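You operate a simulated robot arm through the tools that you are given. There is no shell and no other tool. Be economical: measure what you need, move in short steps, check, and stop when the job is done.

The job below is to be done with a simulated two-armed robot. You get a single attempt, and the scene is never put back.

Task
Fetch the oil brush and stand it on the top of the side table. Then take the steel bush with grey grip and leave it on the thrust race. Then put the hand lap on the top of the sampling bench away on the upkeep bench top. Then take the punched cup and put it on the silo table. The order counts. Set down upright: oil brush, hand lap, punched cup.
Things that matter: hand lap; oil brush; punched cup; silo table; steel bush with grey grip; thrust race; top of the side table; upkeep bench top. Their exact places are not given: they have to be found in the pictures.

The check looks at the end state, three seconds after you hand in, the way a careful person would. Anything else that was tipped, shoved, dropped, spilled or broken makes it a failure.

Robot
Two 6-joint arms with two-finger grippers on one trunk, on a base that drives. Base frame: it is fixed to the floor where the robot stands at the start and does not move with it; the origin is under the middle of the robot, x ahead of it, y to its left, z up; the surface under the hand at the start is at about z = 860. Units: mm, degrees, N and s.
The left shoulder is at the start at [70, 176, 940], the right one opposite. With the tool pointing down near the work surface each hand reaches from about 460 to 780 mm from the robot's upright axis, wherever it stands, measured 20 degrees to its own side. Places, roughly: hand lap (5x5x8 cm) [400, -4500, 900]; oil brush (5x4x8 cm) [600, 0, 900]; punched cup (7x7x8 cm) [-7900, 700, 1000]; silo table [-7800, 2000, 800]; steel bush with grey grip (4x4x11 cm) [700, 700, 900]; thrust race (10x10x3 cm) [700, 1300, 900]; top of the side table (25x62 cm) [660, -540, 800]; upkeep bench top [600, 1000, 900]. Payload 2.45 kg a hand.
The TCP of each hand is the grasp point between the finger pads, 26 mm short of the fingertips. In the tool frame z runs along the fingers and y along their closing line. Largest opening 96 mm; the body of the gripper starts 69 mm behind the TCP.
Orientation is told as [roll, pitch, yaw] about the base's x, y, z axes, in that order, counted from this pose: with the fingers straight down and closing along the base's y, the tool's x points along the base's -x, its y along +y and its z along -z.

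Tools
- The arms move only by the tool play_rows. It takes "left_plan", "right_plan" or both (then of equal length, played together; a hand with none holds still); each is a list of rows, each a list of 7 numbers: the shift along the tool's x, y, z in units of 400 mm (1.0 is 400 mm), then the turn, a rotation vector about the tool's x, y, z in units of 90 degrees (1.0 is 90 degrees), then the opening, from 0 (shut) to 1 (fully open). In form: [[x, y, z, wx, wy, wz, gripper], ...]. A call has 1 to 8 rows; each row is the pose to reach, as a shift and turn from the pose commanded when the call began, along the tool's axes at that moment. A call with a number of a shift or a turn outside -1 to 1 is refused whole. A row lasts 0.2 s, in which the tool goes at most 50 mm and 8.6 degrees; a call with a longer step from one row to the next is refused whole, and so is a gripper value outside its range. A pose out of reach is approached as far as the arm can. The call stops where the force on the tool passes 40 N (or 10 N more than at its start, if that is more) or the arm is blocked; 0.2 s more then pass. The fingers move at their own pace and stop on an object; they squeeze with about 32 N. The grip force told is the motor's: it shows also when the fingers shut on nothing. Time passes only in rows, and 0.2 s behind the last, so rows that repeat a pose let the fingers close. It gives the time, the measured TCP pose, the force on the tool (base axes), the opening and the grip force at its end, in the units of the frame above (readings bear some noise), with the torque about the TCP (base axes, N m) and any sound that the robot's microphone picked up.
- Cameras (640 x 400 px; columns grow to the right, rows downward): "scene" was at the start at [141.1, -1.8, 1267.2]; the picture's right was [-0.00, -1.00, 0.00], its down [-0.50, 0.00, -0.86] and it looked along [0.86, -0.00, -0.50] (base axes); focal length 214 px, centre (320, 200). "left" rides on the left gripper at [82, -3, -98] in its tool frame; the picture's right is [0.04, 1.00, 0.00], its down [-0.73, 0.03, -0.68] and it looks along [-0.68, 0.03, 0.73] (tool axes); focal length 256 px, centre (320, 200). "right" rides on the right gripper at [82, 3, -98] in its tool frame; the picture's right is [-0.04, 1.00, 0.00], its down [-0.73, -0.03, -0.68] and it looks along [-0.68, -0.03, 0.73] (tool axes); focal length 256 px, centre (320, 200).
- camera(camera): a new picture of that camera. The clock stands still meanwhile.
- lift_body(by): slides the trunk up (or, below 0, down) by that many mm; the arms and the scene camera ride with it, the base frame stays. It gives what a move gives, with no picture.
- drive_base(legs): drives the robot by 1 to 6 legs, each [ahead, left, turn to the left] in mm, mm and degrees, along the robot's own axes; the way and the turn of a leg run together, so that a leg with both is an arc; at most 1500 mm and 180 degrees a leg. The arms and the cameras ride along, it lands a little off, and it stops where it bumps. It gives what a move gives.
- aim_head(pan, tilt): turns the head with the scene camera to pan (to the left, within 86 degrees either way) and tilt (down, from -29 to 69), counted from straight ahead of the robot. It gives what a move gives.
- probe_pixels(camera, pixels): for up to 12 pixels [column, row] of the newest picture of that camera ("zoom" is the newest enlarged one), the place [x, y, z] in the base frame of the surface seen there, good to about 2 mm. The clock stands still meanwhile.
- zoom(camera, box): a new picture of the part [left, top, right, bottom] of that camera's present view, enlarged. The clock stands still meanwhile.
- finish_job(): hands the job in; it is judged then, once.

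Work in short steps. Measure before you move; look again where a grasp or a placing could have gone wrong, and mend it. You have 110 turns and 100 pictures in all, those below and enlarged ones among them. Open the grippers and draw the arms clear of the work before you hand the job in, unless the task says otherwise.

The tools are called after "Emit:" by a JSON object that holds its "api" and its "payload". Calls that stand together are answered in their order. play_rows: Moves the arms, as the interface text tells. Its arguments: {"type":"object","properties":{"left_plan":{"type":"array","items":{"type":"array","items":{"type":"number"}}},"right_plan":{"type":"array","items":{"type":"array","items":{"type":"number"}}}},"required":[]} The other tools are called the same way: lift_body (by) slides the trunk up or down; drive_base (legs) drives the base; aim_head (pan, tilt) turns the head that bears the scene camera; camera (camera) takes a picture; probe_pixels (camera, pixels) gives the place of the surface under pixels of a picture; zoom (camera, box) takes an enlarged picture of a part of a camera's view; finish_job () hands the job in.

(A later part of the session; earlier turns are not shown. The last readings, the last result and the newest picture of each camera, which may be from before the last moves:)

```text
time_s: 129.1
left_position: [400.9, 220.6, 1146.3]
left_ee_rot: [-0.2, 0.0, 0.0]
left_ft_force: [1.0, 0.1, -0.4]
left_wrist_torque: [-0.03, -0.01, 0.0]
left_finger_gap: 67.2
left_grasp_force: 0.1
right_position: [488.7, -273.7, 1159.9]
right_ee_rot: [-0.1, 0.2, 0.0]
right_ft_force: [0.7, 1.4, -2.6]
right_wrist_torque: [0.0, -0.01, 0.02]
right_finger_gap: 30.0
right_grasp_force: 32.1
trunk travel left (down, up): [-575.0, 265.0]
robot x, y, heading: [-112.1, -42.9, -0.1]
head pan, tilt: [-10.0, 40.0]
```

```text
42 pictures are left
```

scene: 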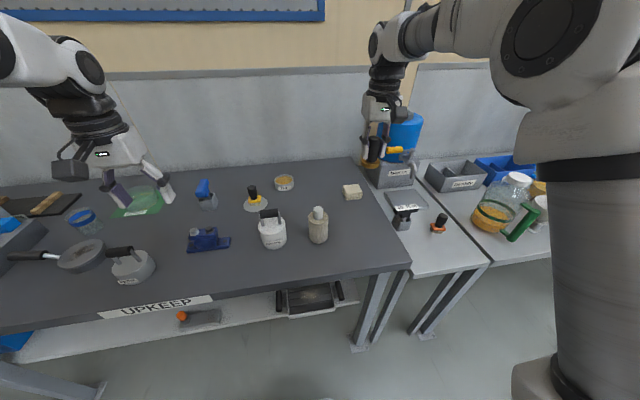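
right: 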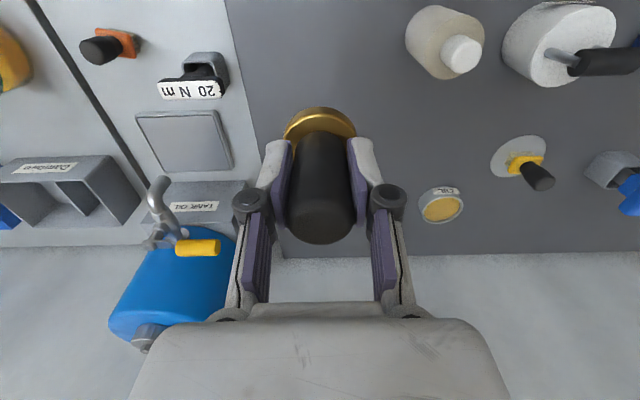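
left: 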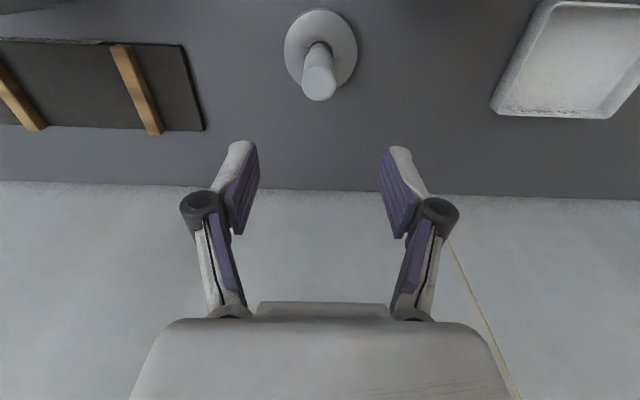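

Spot clear. Lower the trunk 140 and then the arm to just above the bench (TCP target ≈ 911).

Emit:
{"api": "lift_body", "payload": {"by": -150}}

Emit:
{"api": "play_rows", "payload": {"right_plan": [[0, 0, 0.08, 0, 0, 0, 0], [0, 0, 0.16, 0, 0, 0, 0], [0, 0, 0.23, 0, 0, 0, 0], [0, 0, 0.23, 0, 0, 0, 0]]}}

Emit:
{"api": "zoom", "payload": {"camera": "scene", "box": [270, 120, 470, 260]}}

```text
time_s: 130.8
left_position: [402.5, 220.5, 997.6]
left_ee_rot: [-0.1, 0.0, 0.0]
left_ft_force: [-0.9, -0.4, -0.6]
left_wrist_torque: [0.01, 0.01, 0.01]
left_finger_gap: 67.2
left_grasp_force: 0.0
right_position: [487.3, -273.4, 1010.9]
right_ee_rot: [0.0, 0.1, 0.0]
right_ft_force: [-0.3, -0.4, -3.0]
right_wrist_torque: [-0.01, 0.0, 0.01]
right_finger_gap: 30.2
right_grasp_force: 32.1
trunk travel left (down, up): [-425.0, 415.0]
robot x, y, heading: [-112.1, -40.4, -0.2]
head pan, tilt: [-10.0, 40.0]
```

```text
time_s: 131.8
left_position: [402.2, 221.2, 997.8]
left_ee_rot: [-0.1, 0.0, -0.1]
left_ft_force: [0.6, 0.4, -0.3]
left_wrist_torque: [0.01, -0.02, 0.01]
left_finger_gap: 67.1
left_grasp_force: 0.1
right_position: [488.2, -272.2, 917.2]
right_ee_rot: [-0.1, 0.3, 0.0]
right_ft_force: [0.1, -0.2, -2.2]
right_wrist_torque: [0.03, -0.01, -0.03]
right_finger_gap: 30.0
right_grasp_force: 32.1
trunk travel left (down, up): [-425.0, 415.0]
robot x, y, heading: [-106.2, -42.5, 0.1]
head pan, tilt: [-10.0, 40.0]
```

```text
2.86 times, centred on (370, 190) of scene
```

zoom: 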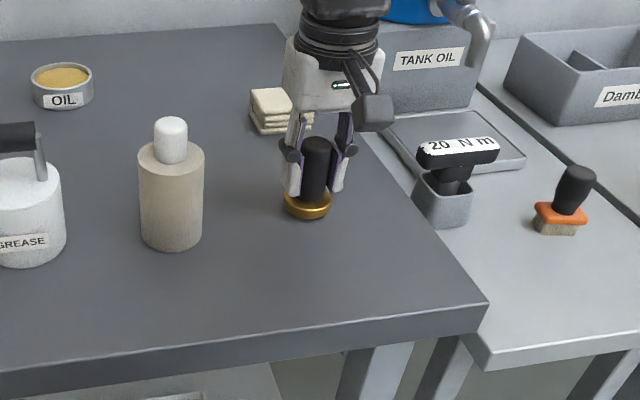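

Creep down the last ~6 mm to contact.

Emit:
{"api": "play_rows", "payload": {"right_plan": [[0, 0, 0.008, 0, 0, 0, 0], [0, 0, 0.0145, 0, 0, 0, 0]]}}

```text
time_s: 132.4
left_position: [402.9, 219.4, 997.6]
left_ee_rot: [-0.1, 0.0, 0.0]
left_ft_force: [0.3, 1.2, 0.0]
left_wrist_torque: [-0.05, -0.01, 0.01]
left_finger_gap: 67.2
left_grasp_force: 0.0
right_position: [487.2, -272.0, 912.7]
right_ee_rot: [-0.1, 0.2, 0.0]
right_ft_force: [-0.2, 0.3, -2.9]
right_wrist_torque: [-0.03, 0.01, 0.03]
right_finger_gap: 30.0
right_grasp_force: 31.6
trunk travel left (down, up): [-425.0, 415.0]
robot x, y, heading: [-107.6, -42.6, 0.0]
head pan, tilt: [-10.0, 40.0]
```

Emit:
{"api": "play_rows", "payload": {"right_plan": [[0, 0, 0.004, 0, 0, 0, 0], [0, 0, 0.0065, 0, 0, 0, 0]]}}

```text
time_s: 133.0
left_position: [401.9, 220.7, 997.2]
left_ee_rot: [-0.2, 0.0, -0.1]
left_ft_force: [-0.5, 0.4, 0.1]
left_wrist_torque: [0.01, 0.0, 0.03]
left_finger_gap: 67.3
left_grasp_force: 0.1
right_position: [487.6, -273.6, 910.6]
right_ee_rot: [-0.1, -0.1, 0.0]
right_ft_force: [0.5, -0.6, 4.3]
right_wrist_torque: [0.01, -0.02, 0.0]
right_finger_gap: 30.0
right_grasp_force: 32.1
trunk travel left (down, up): [-425.0, 415.0]
robot x, y, heading: [-110.9, -40.6, -0.1]
head pan, tilt: [-10.0, 40.0]
```

Contact. Release and withdraw.

Emit:
{"api": "play_rows", "payload": {"right_plan": [[0, 0, 0, 0, 0, 0, 0.3], [0, 0, 0, 0, 0, 0, 0.6], [0, 0, 0, 0, 0, 0, 0.65], [0, 0, -0.08, 0, 0, 0, 0.65], [0, 0, -0.18, 0, 0, 0, 0.65], [0, 0, -0.28, 0, 0, 0, 0.65], [0, 0, -0.28, 0, 0, 0, 0.65]]}}

Emit:
{"api": "lift_body", "payload": {"by": 150}}

Emit:
{"api": "zoom", "payload": {"camera": "scene", "box": [270, 120, 470, 260]}}

```text
time_s: 134.6
left_position: [402.4, 219.9, 996.7]
left_ee_rot: [-0.1, 0.0, -0.1]
left_ft_force: [-0.5, 0.1, -0.1]
left_wrist_torque: [0.0, 0.02, 0.06]
left_finger_gap: 67.2
left_grasp_force: 0.0
right_position: [488.9, -273.1, 1021.9]
right_ee_rot: [0.0, 0.2, -0.1]
right_ft_force: [0.5, 0.7, -0.4]
right_wrist_torque: [0.0, -0.02, 0.02]
right_finger_gap: 62.4
right_grasp_force: 0.1
trunk travel left (down, up): [-425.0, 415.0]
robot x, y, heading: [-107.9, -42.5, -0.2]
head pan, tilt: [-10.0, 40.0]
```

```text
time_s: 136.4
left_position: [400.9, 220.0, 1147.2]
left_ee_rot: [-0.1, -0.1, -0.1]
left_ft_force: [-0.2, 0.0, -0.1]
left_wrist_torque: [0.01, 0.0, 0.01]
left_finger_gap: 67.3
left_grasp_force: 0.0
right_position: [487.8, -271.7, 1171.0]
right_ee_rot: [-0.1, 0.2, 0.0]
right_ft_force: [0.7, 0.5, -0.6]
right_wrist_torque: [0.0, -0.04, -0.03]
right_finger_gap: 62.3
right_grasp_force: 0.1
trunk travel left (down, up): [-575.0, 265.0]
robot x, y, heading: [-108.6, -41.0, 0.0]
head pan, tilt: [-10.0, 40.0]
```

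```text
2.86 times, centred on (370, 190) of scene
```

zoom: 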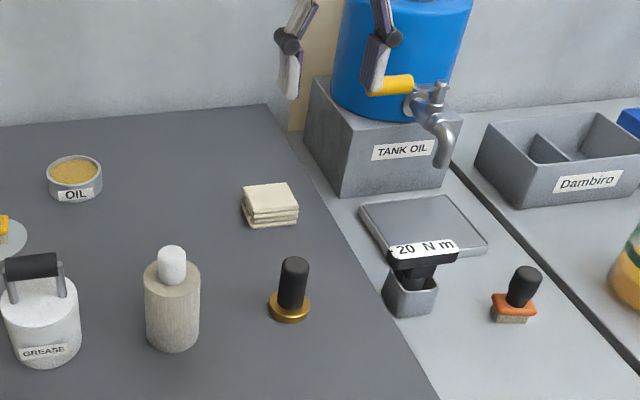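

Hand lap stands on the bench. Now back off, turn around, and look toward the cup area 8 m behind.

Emit:
{"api": "drive_base", "payload": {"legs": [[-700, 0, 0], [0, 0, 180]]}}

Emit:
{"api": "aim_head", "payload": {"pan": 0, "tilt": 10}}

Emit:
{"api": "camera", "payload": {"camera": "scene"}}

```text
time_s: 147.5
left_position: [-1318.5, -294.9, 1147.8]
left_ee_rot: [-0.1, 0.0, 179.0]
left_ft_force: [-0.6, -0.7, 0.2]
left_wrist_torque: [0.01, 0.02, 0.01]
left_finger_gap: 67.4
left_grasp_force: 0.1
right_position: [-1396.4, 200.6, 1171.9]
right_ee_rot: [-0.1, 0.2, 179.1]
right_ft_force: [-1.1, -0.1, 0.9]
right_wrist_torque: [-0.02, -0.01, 0.02]
right_finger_gap: 62.3
right_grasp_force: 0.0
trunk travel left (down, up): [-575.0, 265.0]
robot x, y, heading: [-801.3, -44.0, 179.1]
head pan, tilt: [-10.0, 40.0]
```

```text
time_s: 148.4
left_position: [-1319.3, -294.5, 1147.5]
left_ee_rot: [-0.2, 0.0, 179.1]
left_ft_force: [-1.1, -0.5, -0.7]
left_wrist_torque: [-0.01, 0.02, -0.01]
left_finger_gap: 67.3
left_grasp_force: 0.1
right_position: [-1396.4, 200.9, 1170.3]
right_ee_rot: [-0.1, 0.2, 179.1]
right_ft_force: [-0.6, 0.3, 0.1]
right_wrist_torque: [0.04, -0.02, -0.02]
right_finger_gap: 62.5
right_grasp_force: 0.0
trunk travel left (down, up): [-575.0, 265.0]
robot x, y, heading: [-804.6, -41.5, 179.1]
head pan, tilt: [0.0, 10.0]
```

```text
39 pictures are left
```

scene: 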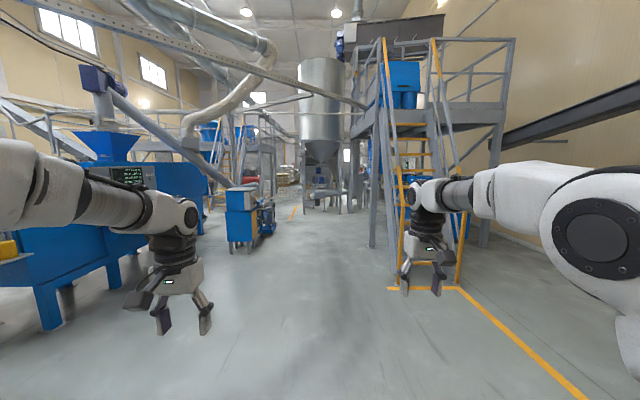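

Facing the aisle now. Probe obstacles: stairs foot (392,288), cabinet (240,250), silo legs, machine leg (115,290).

Emit:
{"api": "probe_pixels", "payload": {"camera": "scene", "pixels": [[392, 288], [372, 240], [270, 235], [235, 248], [308, 205], [338, 205], [320, 150], [118, 290], [360, 208], [347, 200], [325, 220], [460, 285]]}}

Emit:
{"api": "zoom", "payload": {"camera": "scene", "box": [240, 130, 400, 230]}}

```text
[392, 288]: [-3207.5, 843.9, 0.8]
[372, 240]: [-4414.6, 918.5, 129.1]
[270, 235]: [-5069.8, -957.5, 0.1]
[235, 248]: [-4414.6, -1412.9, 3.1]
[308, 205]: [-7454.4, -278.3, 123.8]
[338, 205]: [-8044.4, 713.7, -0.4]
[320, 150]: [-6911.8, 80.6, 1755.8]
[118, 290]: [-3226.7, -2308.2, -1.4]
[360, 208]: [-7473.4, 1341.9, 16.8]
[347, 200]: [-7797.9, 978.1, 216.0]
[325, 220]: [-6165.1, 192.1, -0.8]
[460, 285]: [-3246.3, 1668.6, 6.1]
```

```text
4.00 times, centred on (320, 180) of scene
```

zoom: 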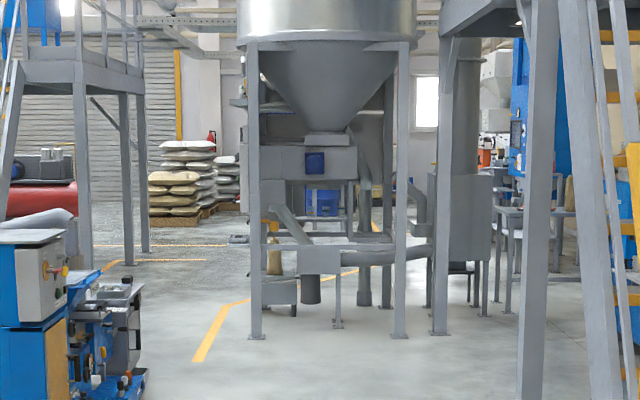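

The aisle is clear along y≈0. Drive ahead 4700 mm and look again.

Emit:
{"api": "drive_base", "payload": {"legs": [[1000, 0, 0.9], [1300, 0, 0], [1300, 0, 0], [1100, 0, 0]]}}

Emit:
{"api": "aim_head", "payload": {"pan": -30, "tilt": 10}}

Emit:
{"api": "camera", "payload": {"camera": "scene"}}

```text
time_s: 171.1
left_position: [-6017.4, -239.6, 1146.2]
left_ee_rot: [-0.1, 0.0, 179.3]
left_ft_force: [-0.1, 0.1, 0.4]
left_wrist_torque: [-0.02, 0.0, -0.03]
left_finger_gap: 66.8
left_grasp_force: 0.0
right_position: [-6097.9, 254.7, 1170.6]
right_ee_rot: [0.0, 0.2, 179.6]
right_ft_force: [-0.2, 0.8, 0.1]
right_wrist_torque: [-0.02, 0.05, 0.02]
right_finger_gap: 62.5
right_grasp_force: 0.1
trunk travel left (down, up): [-575.0, 265.0]
robot x, y, heading: [-5507.6, 15.0, 179.5]
head pan, tilt: [0.0, 10.0]
```

```text
time_s: 172.1
left_position: [-6017.0, -239.2, 1148.0]
left_ee_rot: [-0.1, 0.1, 179.5]
left_ft_force: [0.4, 0.9, 0.2]
left_wrist_torque: [-0.02, -0.05, -0.01]
left_finger_gap: 67.4
left_grasp_force: 0.2
right_position: [-6098.1, 254.0, 1172.0]
right_ee_rot: [-0.2, 0.2, 179.5]
right_ft_force: [-0.5, 0.2, 0.4]
right_wrist_torque: [-0.02, 0.0, 0.02]
right_finger_gap: 62.4
right_grasp_force: 0.0
trunk travel left (down, up): [-575.0, 265.0]
robot x, y, heading: [-5506.0, 17.1, 179.3]
head pan, tilt: [-30.0, 10.0]
```

```text
37 pictures are left
```

scene: 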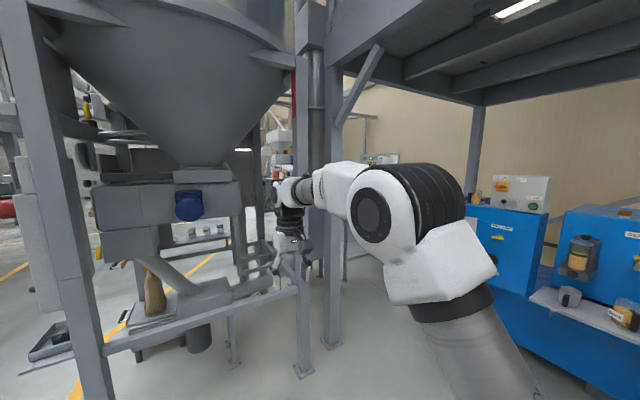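

Near the silo frame. Probe posts and structures here to plan the way.

Emit:
{"api": "probe_pixels", "payload": {"camera": "scene", "pixels": [[303, 370], [331, 343], [85, 340], [235, 355], [500, 300], [475, 150], [280, 150], [380, 160], [600, 380], [540, 215], [345, 270], [200, 237]]}}

Emit:
{"api": "zoom", "payload": {"camera": "scene", "box": [240, 100, 440, 300]}}

```text
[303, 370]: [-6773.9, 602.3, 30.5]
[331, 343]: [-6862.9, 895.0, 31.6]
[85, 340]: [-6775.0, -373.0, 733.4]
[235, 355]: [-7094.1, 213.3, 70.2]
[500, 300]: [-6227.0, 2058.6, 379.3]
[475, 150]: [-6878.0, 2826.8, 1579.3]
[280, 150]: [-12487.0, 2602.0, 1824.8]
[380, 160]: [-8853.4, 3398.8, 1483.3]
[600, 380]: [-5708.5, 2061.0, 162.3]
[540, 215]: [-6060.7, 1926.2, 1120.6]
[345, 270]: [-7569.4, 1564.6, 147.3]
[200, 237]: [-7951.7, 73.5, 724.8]
```

```text
2.00 times, centred on (340, 200) of scene
```

zoom: 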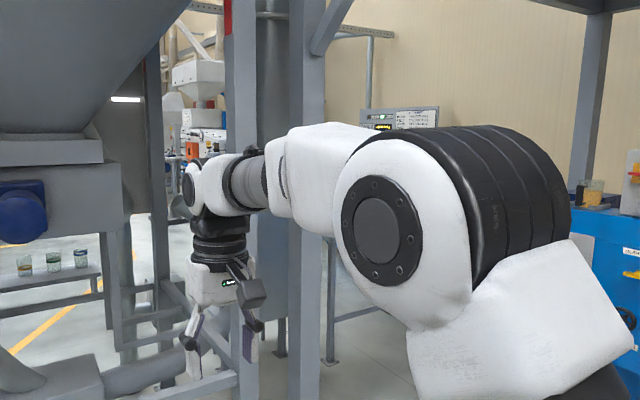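

The way to the silo table is under the platform, between leg (-6863,895) and the machines at y≈1930. Drive right 1250 mm and look ahead.

Emit:
{"api": "aim_head", "payload": {"pan": -75, "tilt": 25}}

Emit:
{"api": "camera", "payload": {"camera": "scene"}}

```text
time_s: 173.2
left_position: [-6016.0, -239.3, 1147.4]
left_ee_rot: [-0.2, 0.0, 179.3]
left_ft_force: [-0.4, 1.1, -0.2]
left_wrist_torque: [0.01, -0.03, -0.03]
left_finger_gap: 67.1
left_grasp_force: 0.1
right_position: [-6098.6, 256.3, 1169.9]
right_ee_rot: [-0.1, 0.1, 179.4]
right_ft_force: [0.7, 0.6, -0.6]
right_wrist_torque: [0.0, 0.0, 0.0]
right_finger_gap: 62.0
right_grasp_force: 0.1
trunk travel left (down, up): [-575.0, 265.0]
robot x, y, heading: [-5507.1, 20.0, 179.5]
head pan, tilt: [-75.0, 25.0]
```

```text
35 pictures are left
```

scene: 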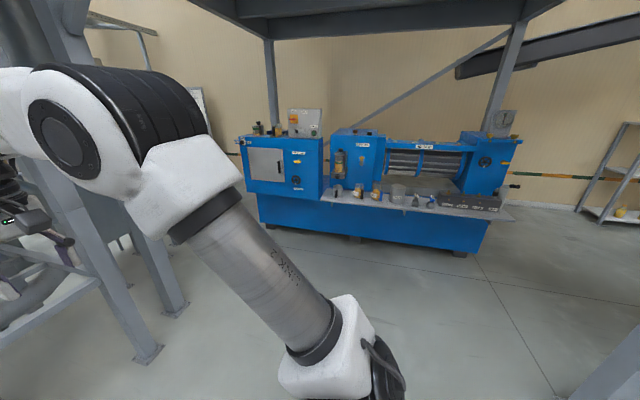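

Floor to the right is clear up to the blue machine. Drive right 1150 mm and look forward.

Emit:
{"api": "drive_base", "payload": {"legs": [[0, -1150, 0.5]]}}

Emit:
{"api": "aim_head", "payload": {"pan": 0, "tilt": 15}}

Emit:
{"api": "camera", "payload": {"camera": "scene"}}

```text
time_s: 179.1
left_position: [-6009.0, 905.3, 1147.1]
left_ee_rot: [-0.1, 0.0, 179.9]
left_ft_force: [0.3, -0.8, 1.3]
left_wrist_torque: [0.0, 0.0, -0.03]
left_finger_gap: 67.2
left_grasp_force: 0.0
right_position: [-6092.3, 1397.3, 1172.1]
right_ee_rot: [-0.1, 0.2, 180.0]
right_ft_force: [-0.8, -1.1, -0.7]
right_wrist_torque: [-0.02, 0.01, 0.01]
right_finger_gap: 62.5
right_grasp_force: 0.0
trunk travel left (down, up): [-575.0, 265.0]
robot x, y, heading: [-5495.7, 1162.7, 179.8]
head pan, tilt: [-75.0, 25.0]
```

```text
time_s: 180.5
left_position: [-6008.8, 905.6, 1147.1]
left_ee_rot: [-0.1, -0.1, 180.0]
left_ft_force: [0.0, 0.0, 0.6]
left_wrist_torque: [-0.02, -0.03, 0.01]
left_finger_gap: 67.2
left_grasp_force: 0.1
right_position: [-6093.5, 1398.1, 1171.1]
right_ee_rot: [-0.2, 0.2, 179.9]
right_ft_force: [-0.2, -0.5, 0.8]
right_wrist_torque: [-0.01, 0.01, 0.02]
right_finger_gap: 62.1
right_grasp_force: 0.0
trunk travel left (down, up): [-575.0, 265.0]
robot x, y, heading: [-5499.3, 1165.0, 179.9]
head pan, tilt: [0.0, 15.0]
```

```text
34 pictures are left
```

scene: 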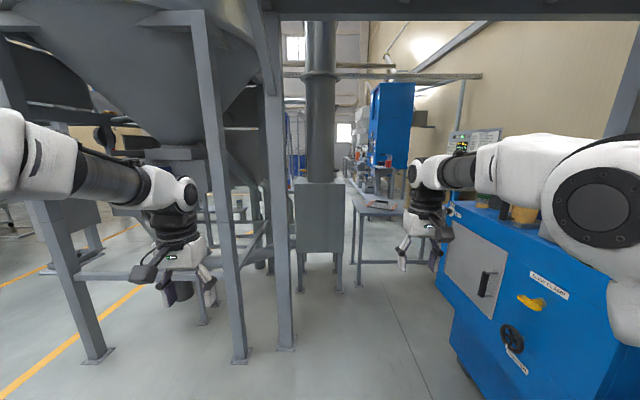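

Zoom on the table (380,215) and surroundings, and probe the positions.

Emit:
{"api": "zoom", "payload": {"camera": "scene", "box": [200, 140, 440, 290]}}

Emit:
{"api": "probe_pixels", "payload": {"camera": "scene", "pixels": [[375, 207], [358, 285], [320, 220], [345, 285], [243, 212], [286, 347], [400, 212], [470, 350], [440, 290], [388, 185], [240, 355], [270, 240]]}}

```text
2.67 times, centred on (320, 215) of scene
```

zoom: 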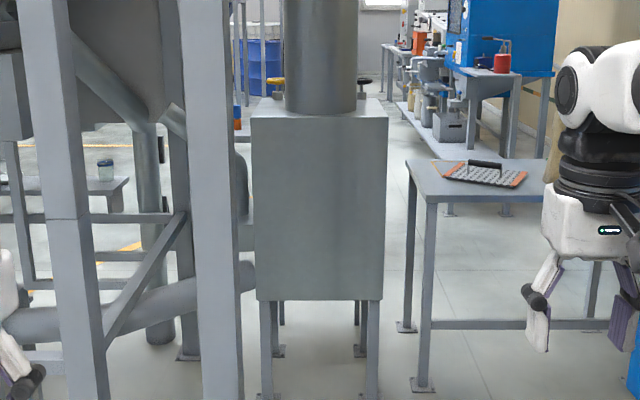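

```text
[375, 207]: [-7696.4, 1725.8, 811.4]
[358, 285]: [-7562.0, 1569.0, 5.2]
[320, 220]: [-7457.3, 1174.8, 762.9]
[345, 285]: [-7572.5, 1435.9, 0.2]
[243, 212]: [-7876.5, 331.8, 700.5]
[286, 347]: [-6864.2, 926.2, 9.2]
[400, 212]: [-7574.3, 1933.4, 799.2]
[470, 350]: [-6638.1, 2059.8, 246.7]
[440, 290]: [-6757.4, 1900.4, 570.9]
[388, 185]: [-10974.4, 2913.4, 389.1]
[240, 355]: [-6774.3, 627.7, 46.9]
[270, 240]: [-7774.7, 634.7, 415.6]
```

The leg hides the cup's place. Shift left 300 mm and look between the posts.

Emit:
{"api": "drive_base", "payload": {"legs": [[0, 330, 0]]}}

Emit:
{"api": "zoom", "payload": {"camera": "scene", "box": [200, 120, 440, 270]}}

```text
time_s: 182.7
left_position: [-6008.0, 568.8, 1147.5]
left_ee_rot: [-0.2, 0.0, 179.8]
left_ft_force: [0.4, 0.7, 0.2]
left_wrist_torque: [-0.02, -0.03, -0.01]
left_finger_gap: 67.1
left_grasp_force: 0.1
right_position: [-6094.2, 1061.4, 1171.2]
right_ee_rot: [0.0, 0.2, 179.8]
right_ft_force: [0.2, 0.2, -0.5]
right_wrist_torque: [-0.01, 0.0, -0.02]
right_finger_gap: 62.3
right_grasp_force: 0.0
trunk travel left (down, up): [-575.0, 265.0]
robot x, y, heading: [-5499.2, 826.1, 180.1]
head pan, tilt: [0.0, 15.0]
```

```text
2.67 times, centred on (320, 195) of scene
```

zoom: 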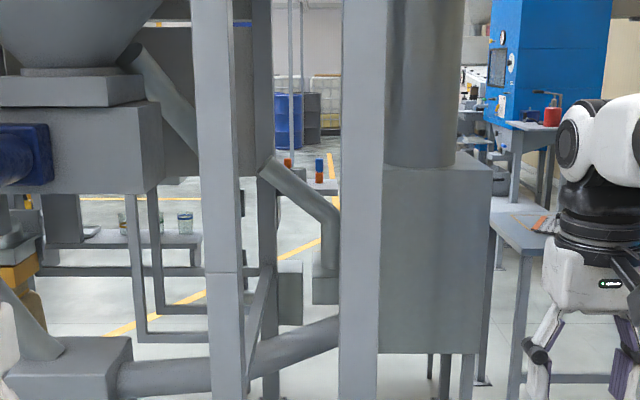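

The cup isn't visible from here; go around the silo's left side. First move to (-5850,-1050) and look ahead.

Emit:
{"api": "drive_base", "payload": {"legs": [[0, 830, 0], [330, 0, 0], [0, 1050, 0]]}}

Emit:
{"api": "camera", "payload": {"camera": "scene"}}

```text
time_s: 192.5
left_position: [-6390.6, -981.0, 1148.1]
left_ee_rot: [0.0, 0.0, -178.7]
left_ft_force: [-0.4, 0.1, 0.0]
left_wrist_torque: [-0.04, -0.01, -0.01]
left_finger_gap: 67.4
left_grasp_force: 0.0
right_position: [-6487.4, -489.4, 1169.9]
right_ee_rot: [0.2, 0.1, -178.7]
right_ft_force: [-0.2, -0.2, -0.1]
right_wrist_torque: [-0.03, -0.01, -0.02]
right_finger_gap: 62.4
right_grasp_force: 0.1
trunk travel left (down, up): [-575.0, 265.0]
robot x, y, heading: [-5889.5, -713.7, -178.9]
head pan, tilt: [0.0, 15.0]
stopped in leg 3: the robot was blocked; the commanded pose is now the measured one
```

```text
31 pictures are left
```

scene: 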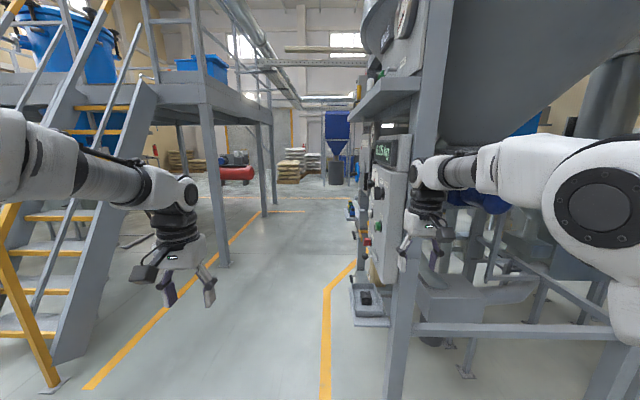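

The base bumped at y≈-714. Look down-left to see what it touched.

Emit:
{"api": "drive_base", "payload": {"legs": [[0, -60, 0]]}}

Emit:
{"api": "aim_head", "payload": {"pan": 70, "tilt": 45}}

Emit:
{"api": "camera", "payload": {"camera": "scene"}}

```text
time_s: 193.4
left_position: [-6391.8, -925.0, 1148.1]
left_ee_rot: [0.1, 0.0, -178.7]
left_ft_force: [-1.1, 0.2, 0.5]
left_wrist_torque: [-0.03, 0.0, -0.01]
left_finger_gap: 67.1
left_grasp_force: 0.0
right_position: [-6489.0, -433.9, 1171.3]
right_ee_rot: [0.0, 0.2, -178.7]
right_ft_force: [-0.1, 0.3, -0.3]
right_wrist_torque: [-0.04, 0.01, -0.02]
right_finger_gap: 62.4
right_grasp_force: 0.0
trunk travel left (down, up): [-575.0, 265.0]
robot x, y, heading: [-5888.9, -650.7, -178.7]
head pan, tilt: [0.0, 15.0]
```

```text
time_s: 194.8
left_position: [-6391.9, -924.4, 1147.0]
left_ee_rot: [0.0, 0.1, -178.7]
left_ft_force: [0.0, -0.1, 0.2]
left_wrist_torque: [0.0, -0.01, -0.02]
left_finger_gap: 67.4
left_grasp_force: 0.1
right_position: [-6490.0, -432.8, 1172.0]
right_ee_rot: [0.0, 0.2, -178.6]
right_ft_force: [0.2, -0.3, 0.4]
right_wrist_torque: [0.01, -0.03, -0.04]
right_finger_gap: 62.2
right_grasp_force: 0.1
trunk travel left (down, up): [-575.0, 265.0]
robot x, y, heading: [-5889.9, -652.1, -178.7]
head pan, tilt: [70.0, 45.0]
```

```text
30 pictures are left
```

scene: 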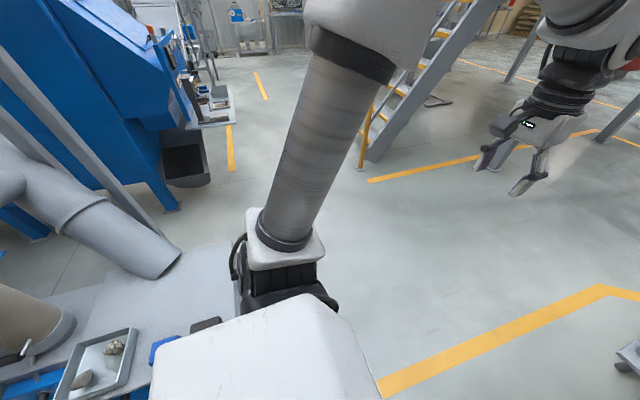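

A machine table sits left-behind. Probe its edges to choose how far forward I must go before moving left.

Emit:
{"api": "probe_pixels", "payload": {"camera": "scene", "pixels": [[205, 325], [237, 255], [165, 350], [230, 300], [170, 265], [110, 350], [625, 365], [180, 205], [370, 150]]}}

```text
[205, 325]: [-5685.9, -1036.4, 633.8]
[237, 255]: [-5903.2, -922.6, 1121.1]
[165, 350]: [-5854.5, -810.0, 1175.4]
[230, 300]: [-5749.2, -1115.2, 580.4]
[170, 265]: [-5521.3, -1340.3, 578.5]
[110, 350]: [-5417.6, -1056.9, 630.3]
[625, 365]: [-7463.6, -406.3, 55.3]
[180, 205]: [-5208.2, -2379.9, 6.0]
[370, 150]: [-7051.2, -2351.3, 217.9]
```

I retract the right hand 140 mm, go forward 250, then left 450 to clear the machine and the silo post.

Emit:
{"api": "play_rows", "payload": {"right_plan": [[0.1, 0, 0, 0, 0, 0, 0.65], [0.2, 0, 0, 0, 0, 0, 0.65], [0.3, 0, 0, 0, 0, 0, 0.65], [0.33, 0, 0, 0, 0, 0, 0.65], [0.33, 0, 0, 0, 0, 0, 0.65]]}}

Emit:
{"api": "drive_base", "payload": {"legs": [[260, 0, -1.3], [0, 450, 0]]}}

Emit:
{"api": "aim_head", "payload": {"pan": -20, "tilt": 15}}

Emit:
{"api": "camera", "payload": {"camera": "scene"}}

```text
time_s: 196.0
left_position: [-6391.7, -923.6, 1147.4]
left_ee_rot: [0.0, 0.0, -178.7]
left_ft_force: [-0.1, 0.3, -0.1]
left_wrist_torque: [-0.01, 0.01, 0.01]
left_finger_gap: 67.3
left_grasp_force: 0.0
right_position: [-6365.5, -429.5, 1170.3]
right_ee_rot: [0.1, 0.2, -178.6]
right_ft_force: [0.4, -0.3, 0.5]
right_wrist_torque: [-0.02, 0.0, 0.0]
right_finger_gap: 62.2
right_grasp_force: 0.3
right hand out of reach, approached as far as the arm can: row 4, 5
trunk travel left (down, up): [-575.0, 265.0]
robot x, y, heading: [-5888.3, -650.5, -178.6]
head pan, tilt: [70.0, 45.0]
```

```text
time_s: 200.2
left_position: [-6656.4, -1368.9, 1147.7]
left_ee_rot: [0.0, 0.1, -179.9]
left_ft_force: [-0.1, 0.3, -0.1]
left_wrist_torque: [-0.01, -0.01, 0.0]
left_finger_gap: 67.3
left_grasp_force: 0.0
right_position: [-6618.7, -875.1, 1170.0]
right_ee_rot: [0.1, 0.1, -179.9]
right_ft_force: [-0.6, 0.6, -0.3]
right_wrist_torque: [0.05, 0.01, -0.03]
right_finger_gap: 62.2
right_grasp_force: 0.1
trunk travel left (down, up): [-575.0, 265.0]
robot x, y, heading: [-6146.8, -1107.1, -179.7]
head pan, tilt: [70.0, 45.0]
```

```text
time_s: 201.9
left_position: [-6657.1, -1369.1, 1146.9]
left_ee_rot: [0.1, 0.0, -180.0]
left_ft_force: [0.2, -0.4, 0.2]
left_wrist_torque: [-0.03, 0.02, -0.04]
left_finger_gap: 67.1
left_grasp_force: 0.0
right_position: [-6618.0, -875.6, 1170.1]
right_ee_rot: [0.0, 0.2, -179.9]
right_ft_force: [-0.2, 0.5, 0.8]
right_wrist_torque: [-0.03, -0.03, -0.01]
right_finger_gap: 62.3
right_grasp_force: 0.1
trunk travel left (down, up): [-575.0, 265.0]
robot x, y, heading: [-6145.2, -1105.0, -179.7]
head pan, tilt: [-20.0, 15.0]
```

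```text
29 pictures are left
```

scene: 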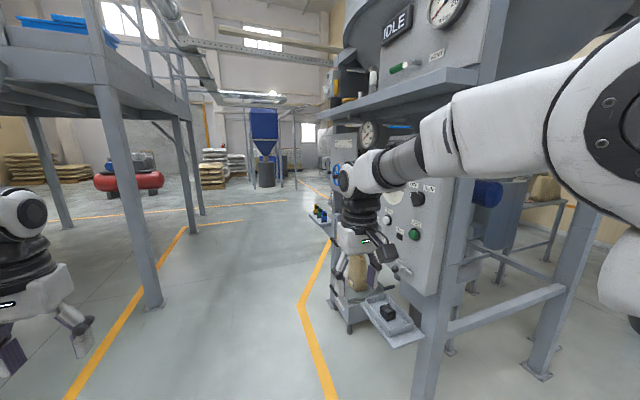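

Probe the narrowest points: left leg foot (152,305), protruding tray (385,335), shelf (320,215), table foot.

Emit:
{"api": "probe_pixels", "payload": {"camera": "scene", "pixels": [[152, 305], [388, 345], [318, 215], [350, 330], [192, 232], [330, 90], [365, 305], [415, 340]]}}

```text
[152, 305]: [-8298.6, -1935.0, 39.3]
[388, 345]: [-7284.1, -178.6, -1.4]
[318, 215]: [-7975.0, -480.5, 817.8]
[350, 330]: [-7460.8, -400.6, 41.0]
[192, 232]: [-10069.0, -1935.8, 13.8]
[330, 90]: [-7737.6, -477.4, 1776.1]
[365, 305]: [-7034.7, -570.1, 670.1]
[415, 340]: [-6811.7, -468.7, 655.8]
```

Passage from y≈-1900 to -600. Shift left 100 and drive ahead 2800, then look right.

Emit:
{"api": "drive_base", "payload": {"legs": [[0, 110, -0.3], [1400, 0, 0], [1400, 0, 0]]}}

Emit:
{"api": "aim_head", "payload": {"pan": -80, "tilt": 20}}

Emit:
{"api": "camera", "payload": {"camera": "scene"}}

```text
time_s: 216.2
left_position: [-9455.6, -1472.4, 1147.0]
left_ee_rot: [0.0, 0.0, -179.8]
left_ft_force: [-0.1, 0.0, 0.0]
left_wrist_torque: [-0.01, 0.03, 0.01]
left_finger_gap: 67.1
left_grasp_force: 0.1
right_position: [-9419.4, -979.3, 1170.5]
right_ee_rot: [0.0, 0.1, -179.8]
right_ft_force: [0.0, 0.1, -0.2]
right_wrist_torque: [0.01, 0.01, 0.01]
right_finger_gap: 62.4
right_grasp_force: 0.1
trunk travel left (down, up): [-575.0, 265.0]
robot x, y, heading: [-8947.4, -1212.3, -179.8]
head pan, tilt: [-20.0, 15.0]
```

```text
time_s: 217.5
left_position: [-9456.7, -1470.5, 1147.0]
left_ee_rot: [0.0, -0.1, -179.8]
left_ft_force: [0.4, -0.1, -0.1]
left_wrist_torque: [0.01, 0.0, -0.01]
left_finger_gap: 67.3
left_grasp_force: 0.1
right_position: [-9420.1, -978.9, 1171.0]
right_ee_rot: [-0.1, 0.3, -179.8]
right_ft_force: [-0.2, 0.4, 0.1]
right_wrist_torque: [0.0, -0.01, -0.01]
right_finger_gap: 62.4
right_grasp_force: 0.1
trunk travel left (down, up): [-575.0, 265.0]
robot x, y, heading: [-8948.2, -1211.3, -179.5]
head pan, tilt: [-80.0, 20.0]
```

```text
28 pictures are left
```

scene: 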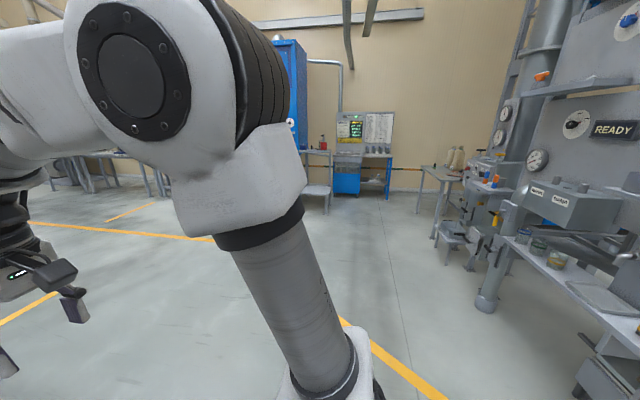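

The silo's rear face is a work area with the silo table behind (440,175). Turn to face +x and drive left to y≈400.

Emit:
{"api": "drive_base", "payload": {"legs": [[-50, 0, 179.5], [0, 1500, 0]]}}

Emit:
{"api": "aim_head", "payload": {"pan": 15, "tilt": 20}}

Emit:
{"api": "camera", "payload": {"camera": "scene"}}

```text
time_s: 232.3
left_position: [-8429.1, 586.4, 1146.9]
left_ee_rot: [0.0, 0.0, 0.2]
left_ft_force: [0.2, 1.4, 0.1]
left_wrist_torque: [0.04, 0.03, -0.02]
left_finger_gap: 67.3
left_grasp_force: 0.0
right_position: [-8468.1, 92.6, 1170.2]
right_ee_rot: [0.1, 0.2, 0.1]
right_ft_force: [0.1, 0.7, -0.6]
right_wrist_torque: [0.03, 0.02, 0.02]
right_finger_gap: 62.4
right_grasp_force: 0.1
trunk travel left (down, up): [-575.0, 265.0]
robot x, y, heading: [-8938.8, 321.5, -0.1]
head pan, tilt: [-80.0, 20.0]
```

```text
time_s: 234.0
left_position: [-8428.1, 585.4, 1146.5]
left_ee_rot: [0.0, 0.0, 0.0]
left_ft_force: [0.0, -0.5, -0.3]
left_wrist_torque: [0.01, 0.01, 0.01]
left_finger_gap: 67.2
left_grasp_force: 0.0
right_position: [-8467.5, 93.7, 1170.6]
right_ee_rot: [0.1, 0.2, 0.2]
right_ft_force: [-0.5, -0.3, 1.0]
right_wrist_torque: [-0.01, 0.02, -0.02]
right_finger_gap: 62.8
right_grasp_force: 0.0
trunk travel left (down, up): [-575.0, 265.0]
robot x, y, heading: [-8938.0, 323.8, 0.3]
head pan, tilt: [15.0, 20.0]
```

```text
27 pictures are left
```

scene: 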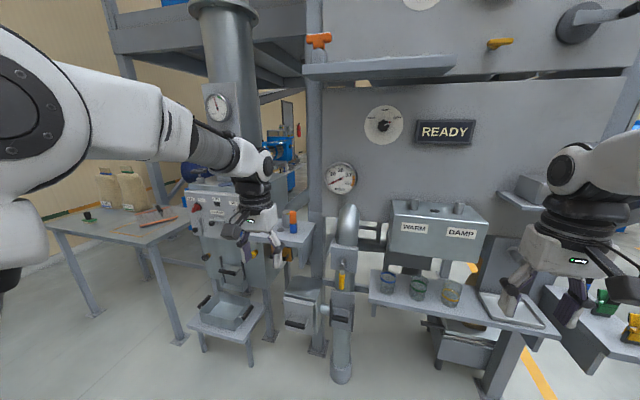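

Predicted cup location is near pixel (291,215). Zoom there.

Emit:
{"api": "zoom", "payload": {"camera": "scene", "box": [180, 170, 340, 270]}}

Emit:
{"api": "zoom", "payload": {"camera": "scene", "box": [360, 230, 580, 350]}}

Emit:
{"api": "probe_pixels", "payload": {"camera": "scene", "pixels": [[293, 222], [290, 238], [300, 240], [310, 225], [388, 283], [418, 288], [450, 292], [140, 225], [120, 235], [180, 240], [345, 210]]}}

```text
4.00 times, centred on (260, 220) of scene
```

zoom: 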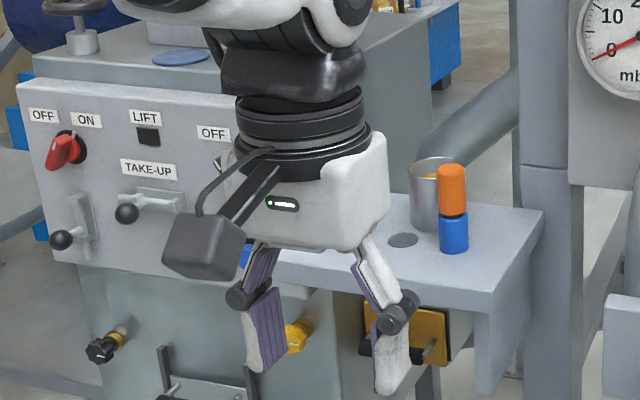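

```text
2.91 times, centred on (470, 290) of scene
```

zoom: 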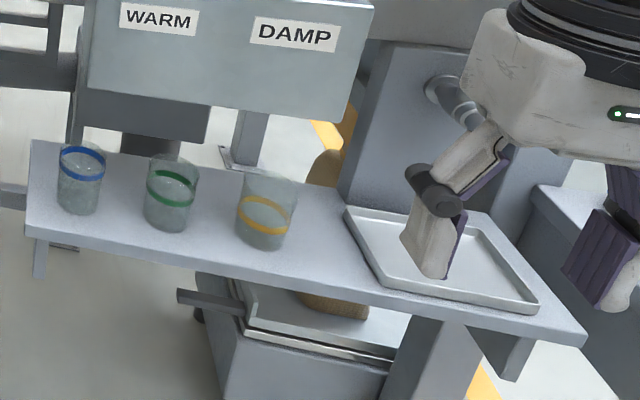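

```text
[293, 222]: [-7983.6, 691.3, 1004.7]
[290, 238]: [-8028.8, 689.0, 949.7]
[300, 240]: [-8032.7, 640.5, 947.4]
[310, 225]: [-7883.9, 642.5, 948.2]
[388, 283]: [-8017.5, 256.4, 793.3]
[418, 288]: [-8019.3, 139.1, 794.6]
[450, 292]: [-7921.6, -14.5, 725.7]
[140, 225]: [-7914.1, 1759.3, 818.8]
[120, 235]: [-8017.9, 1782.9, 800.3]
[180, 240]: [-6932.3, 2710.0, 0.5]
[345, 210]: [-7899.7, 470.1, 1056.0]
```

A steel cup stands behind the orange/blue bottle on a ledge (z 948). Move closer: left 170, forward 280, then view with the left camera.

Emit:
{"api": "drive_base", "payload": {"legs": [[0, 170, 0], [280, 0, 0]]}}

Emit:
{"api": "camera", "payload": {"camera": "left"}}

Emit:
{"api": "aim_head", "payload": {"pan": 20, "tilt": 30}}

Emit:
{"api": "camera", "payload": {"camera": "scene"}}

```text
time_s: 237.0
left_position: [-8147.3, 758.8, 1147.4]
left_ee_rot: [0.1, -0.1, 0.1]
left_ft_force: [0.2, 0.2, -0.4]
left_wrist_torque: [0.04, -0.02, 0.0]
left_finger_gap: 67.0
left_grasp_force: 0.0
right_position: [-8184.3, 265.0, 1170.8]
right_ee_rot: [0.1, 0.3, 0.1]
right_ft_force: [-0.2, -0.2, -0.2]
right_wrist_torque: [0.0, 0.0, 0.01]
right_finger_gap: 62.3
right_grasp_force: 0.1
trunk travel left (down, up): [-575.0, 265.0]
robot x, y, heading: [-8656.1, 498.9, 0.0]
head pan, tilt: [15.0, 20.0]
```

```text
24 pictures are left
```

left: 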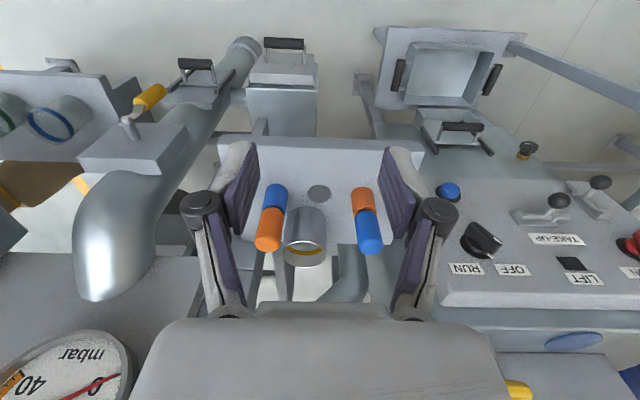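

```text
time_s: 237.8
left_position: [-8146.8, 758.9, 1146.3]
left_ee_rot: [0.0, 0.1, 0.1]
left_ft_force: [-0.3, 0.4, -0.8]
left_wrist_torque: [-0.03, 0.03, 0.01]
left_finger_gap: 67.1
left_grasp_force: 0.1
right_position: [-8185.4, 265.1, 1170.3]
right_ee_rot: [0.0, 0.2, 0.1]
right_ft_force: [0.0, 0.1, -0.5]
right_wrist_torque: [0.01, 0.01, 0.0]
right_finger_gap: 62.4
right_grasp_force: 0.0
trunk travel left (down, up): [-575.0, 265.0]
robot x, y, heading: [-8656.7, 496.2, -0.0]
head pan, tilt: [20.0, 30.0]
```

```text
23 pictures are left
```

scene: 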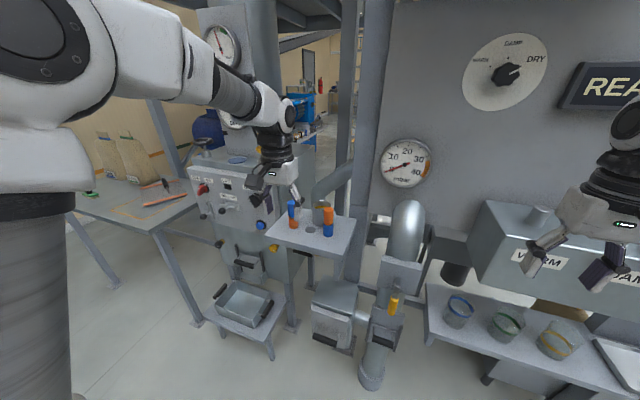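

The cup stands between two orange/blue posts. Zoom and probe clearances.

Emit:
{"api": "zoom", "payload": {"camera": "left", "box": [220, 130, 420, 290]}}

Emit:
{"api": "probe_pixels", "payload": {"camera": "left", "pixels": [[270, 244], [371, 248], [304, 265], [304, 238], [285, 245], [326, 245], [304, 220], [272, 225], [366, 220], [304, 252], [320, 190], [390, 175]]}}

```text
2.50 times, centred on (320, 210) of left
```

zoom: 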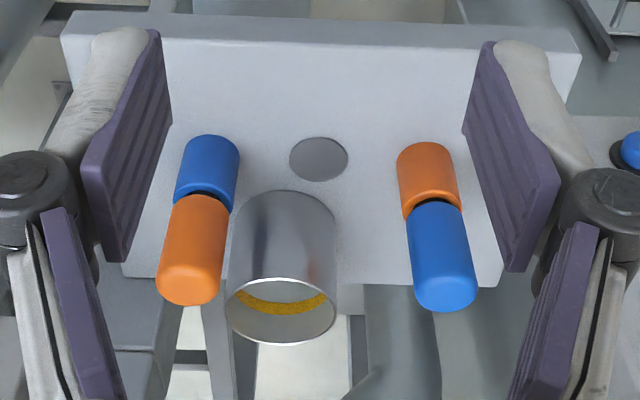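

```text
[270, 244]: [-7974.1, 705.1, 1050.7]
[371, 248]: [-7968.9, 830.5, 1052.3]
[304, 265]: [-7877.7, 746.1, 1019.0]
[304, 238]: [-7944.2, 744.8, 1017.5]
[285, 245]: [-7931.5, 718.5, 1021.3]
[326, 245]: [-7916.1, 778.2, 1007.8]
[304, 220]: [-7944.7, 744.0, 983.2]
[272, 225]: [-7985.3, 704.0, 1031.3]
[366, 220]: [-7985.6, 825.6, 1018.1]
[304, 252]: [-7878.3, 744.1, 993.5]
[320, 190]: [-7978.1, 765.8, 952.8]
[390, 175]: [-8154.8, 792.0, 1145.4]
```

Cup rim centre ≈ (-7910,745), rim z 1020. Probe the panel near the left hand and the box near the right hand before moving forward.

Emit:
{"api": "probe_pixels", "payload": {"camera": "left", "pixels": [[442, 215], [445, 295], [449, 190], [480, 240], [500, 355], [120, 345], [210, 320], [90, 270], [330, 290]]}}

Emit:
{"api": "probe_pixels", "payload": {"camera": "scene", "pixels": [[512, 258], [500, 215], [540, 208], [405, 210], [405, 165], [330, 170], [260, 100], [585, 290], [380, 330]]}}

```text
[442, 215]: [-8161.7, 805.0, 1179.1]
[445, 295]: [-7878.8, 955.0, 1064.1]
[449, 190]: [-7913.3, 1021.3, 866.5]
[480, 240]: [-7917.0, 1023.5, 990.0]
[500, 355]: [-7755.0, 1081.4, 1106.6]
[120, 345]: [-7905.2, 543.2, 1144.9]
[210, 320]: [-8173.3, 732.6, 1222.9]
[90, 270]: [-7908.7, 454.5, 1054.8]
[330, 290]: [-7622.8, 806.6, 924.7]
```

```text
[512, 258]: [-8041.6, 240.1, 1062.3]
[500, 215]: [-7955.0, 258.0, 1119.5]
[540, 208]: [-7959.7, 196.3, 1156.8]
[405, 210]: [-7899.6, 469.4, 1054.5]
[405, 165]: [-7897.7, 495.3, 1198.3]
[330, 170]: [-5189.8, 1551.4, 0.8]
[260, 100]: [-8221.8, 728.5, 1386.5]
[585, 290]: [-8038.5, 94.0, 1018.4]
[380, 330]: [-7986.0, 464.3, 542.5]
```

Panel is at y≥955, WARM box top 1119. Raise the right hand 60 mm, drive forward 100, and bring the left hand over the cup.

Emit:
{"api": "play_rows", "payload": {"right_plan": [[0, 0, -0.08, 0, 0, 0, 0.65], [0, 0, -0.15, 0, 0, 0, 0.65], [0, 0, -0.15, 0, 0, 0, 0.65]]}}

Emit:
{"api": "drive_base", "payload": {"legs": [[100, 0, 0]]}}

Emit:
{"api": "play_rows", "payload": {"left_plan": [[-0.1, -0.01, 0, 0, 0, 0, 1], [-0.2, -0.02, 0, 0, 0, 0, 1], [-0.3, -0.03, 0, 0, 0, 0, 1], [-0.34, -0.035, 0, 0, 0, 0, 1], [-0.34, -0.035, 0, 0, 0, 0, 1]]}}

Emit:
{"api": "camera", "payload": {"camera": "left"}}

```text
time_s: 238.6
left_position: [-8147.6, 758.4, 1146.6]
left_ee_rot: [0.0, 0.0, 0.2]
left_ft_force: [0.1, 0.9, -0.3]
left_wrist_torque: [0.01, 0.03, 0.0]
left_finger_gap: 67.2
left_grasp_force: 0.1
right_position: [-8175.9, 265.6, 1230.7]
right_ee_rot: [0.1, 0.3, 0.0]
right_ft_force: [0.1, -0.5, -0.6]
right_wrist_torque: [0.0, -0.01, 0.01]
right_finger_gap: 62.3
right_grasp_force: 0.1
right hand out of reach, approached as far as the arm can: row 1, 2, 3
trunk travel left (down, up): [-575.0, 265.0]
robot x, y, heading: [-8655.5, 494.2, 0.1]
head pan, tilt: [20.0, 30.0]
```

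```text
time_s: 239.7
left_position: [-8048.5, 758.8, 1147.5]
left_ee_rot: [0.0, 0.0, 0.0]
left_ft_force: [0.4, -0.7, 0.5]
left_wrist_torque: [-0.02, 0.04, 0.01]
left_finger_gap: 67.0
left_grasp_force: 0.1
right_position: [-8077.2, 264.6, 1230.2]
right_ee_rot: [0.1, 0.3, 0.1]
right_ft_force: [-0.5, -0.1, -0.6]
right_wrist_torque: [0.0, 0.04, 0.01]
right_finger_gap: 62.3
right_grasp_force: 0.1
trunk travel left (down, up): [-575.0, 265.0]
robot x, y, heading: [-8558.5, 496.9, -0.0]
head pan, tilt: [20.0, 30.0]
```

```text
time_s: 240.9
left_position: [-7910.7, 744.3, 1147.0]
left_ee_rot: [0.0, 0.0, 0.1]
left_ft_force: [-0.3, 0.4, 0.6]
left_wrist_torque: [0.0, 0.02, -0.01]
left_finger_gap: 95.9
left_grasp_force: 0.1
right_position: [-8077.1, 264.9, 1231.9]
right_ee_rot: [0.0, 0.2, 0.2]
right_ft_force: [0.7, -0.4, -0.1]
right_wrist_torque: [0.03, -0.02, 0.0]
right_finger_gap: 62.4
right_grasp_force: 0.0
trunk travel left (down, up): [-575.0, 265.0]
robot x, y, heading: [-8558.1, 493.9, 0.1]
head pan, tilt: [20.0, 30.0]
```

```text
21 pictures are left
```

left: 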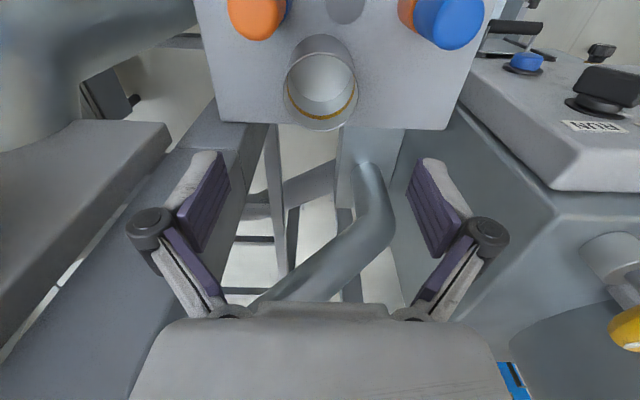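

Re-measure the cup rim (320,100) and obstacles left/right of the fingers' path.

Emit:
{"api": "probe_pixels", "payload": {"camera": "left", "pixels": [[286, 90], [356, 90], [320, 129], [320, 55], [320, 100], [260, 25], [445, 35], [160, 150], [470, 110], [560, 180], [300, 40], [215, 110]]}}

Emit:
{"api": "zoom", "payload": {"camera": "left", "box": [260, 20, 380, 140]}}

```text
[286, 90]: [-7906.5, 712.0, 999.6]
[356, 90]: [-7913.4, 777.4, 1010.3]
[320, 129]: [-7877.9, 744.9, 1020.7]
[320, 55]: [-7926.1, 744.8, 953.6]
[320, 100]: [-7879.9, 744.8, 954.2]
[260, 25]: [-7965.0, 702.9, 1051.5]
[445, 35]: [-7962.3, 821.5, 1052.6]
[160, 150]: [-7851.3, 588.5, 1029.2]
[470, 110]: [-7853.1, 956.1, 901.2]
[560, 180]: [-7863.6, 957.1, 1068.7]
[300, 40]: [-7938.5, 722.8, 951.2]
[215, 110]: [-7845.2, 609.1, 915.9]
```

```text
3.33 times, centred on (320, 80) of left
```

zoom: 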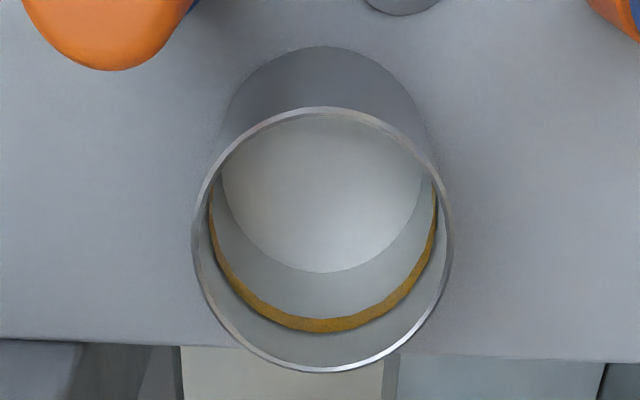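

Cup centre (-7911,745), diameter 67, empty. Descend to TCP z≈1000 and close.

Emit:
{"api": "play_rows", "payload": {"left_plan": [[0, 0, 0.1, 0, 0, 0, 1], [0, 0, 0.2, 0, 0, 0, 1], [0, 0, 0.3, 0, 0, 0, 1], [0, 0, 0.367, 0, 0, 0, 1], [0, 0, 0.367, 0, 0, 0, 1], [0, 0, 0.367, 0, 0, 0, 0.5], [0, 0, 0.367, 0, 0, 0, 0.5]]}}

Emit:
{"api": "camera", "payload": {"camera": "left"}}

```text
time_s: 242.5
left_position: [-7911.3, 744.6, 1000.6]
left_ee_rot: [0.1, 0.0, -0.1]
left_ft_force: [-0.8, -0.2, 4.8]
left_wrist_torque: [0.23, -0.07, 0.04]
left_finger_gap: 70.2
left_grasp_force: 31.7
right_position: [-8078.5, 266.2, 1230.3]
right_ee_rot: [0.1, 0.2, 0.0]
right_ft_force: [-0.2, -0.3, -0.3]
right_wrist_torque: [-0.02, -0.01, -0.01]
right_finger_gap: 62.7
right_grasp_force: 0.0
trunk travel left (down, up): [-575.0, 265.0]
robot x, y, heading: [-8556.4, 495.6, 0.1]
head pan, tilt: [20.0, 30.0]
```

```text
19 pictures are left
```

left: 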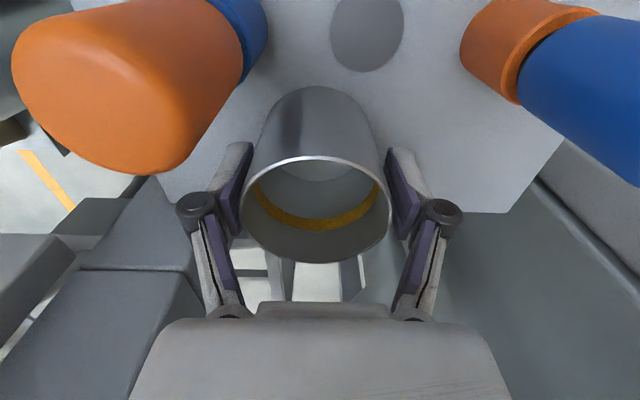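

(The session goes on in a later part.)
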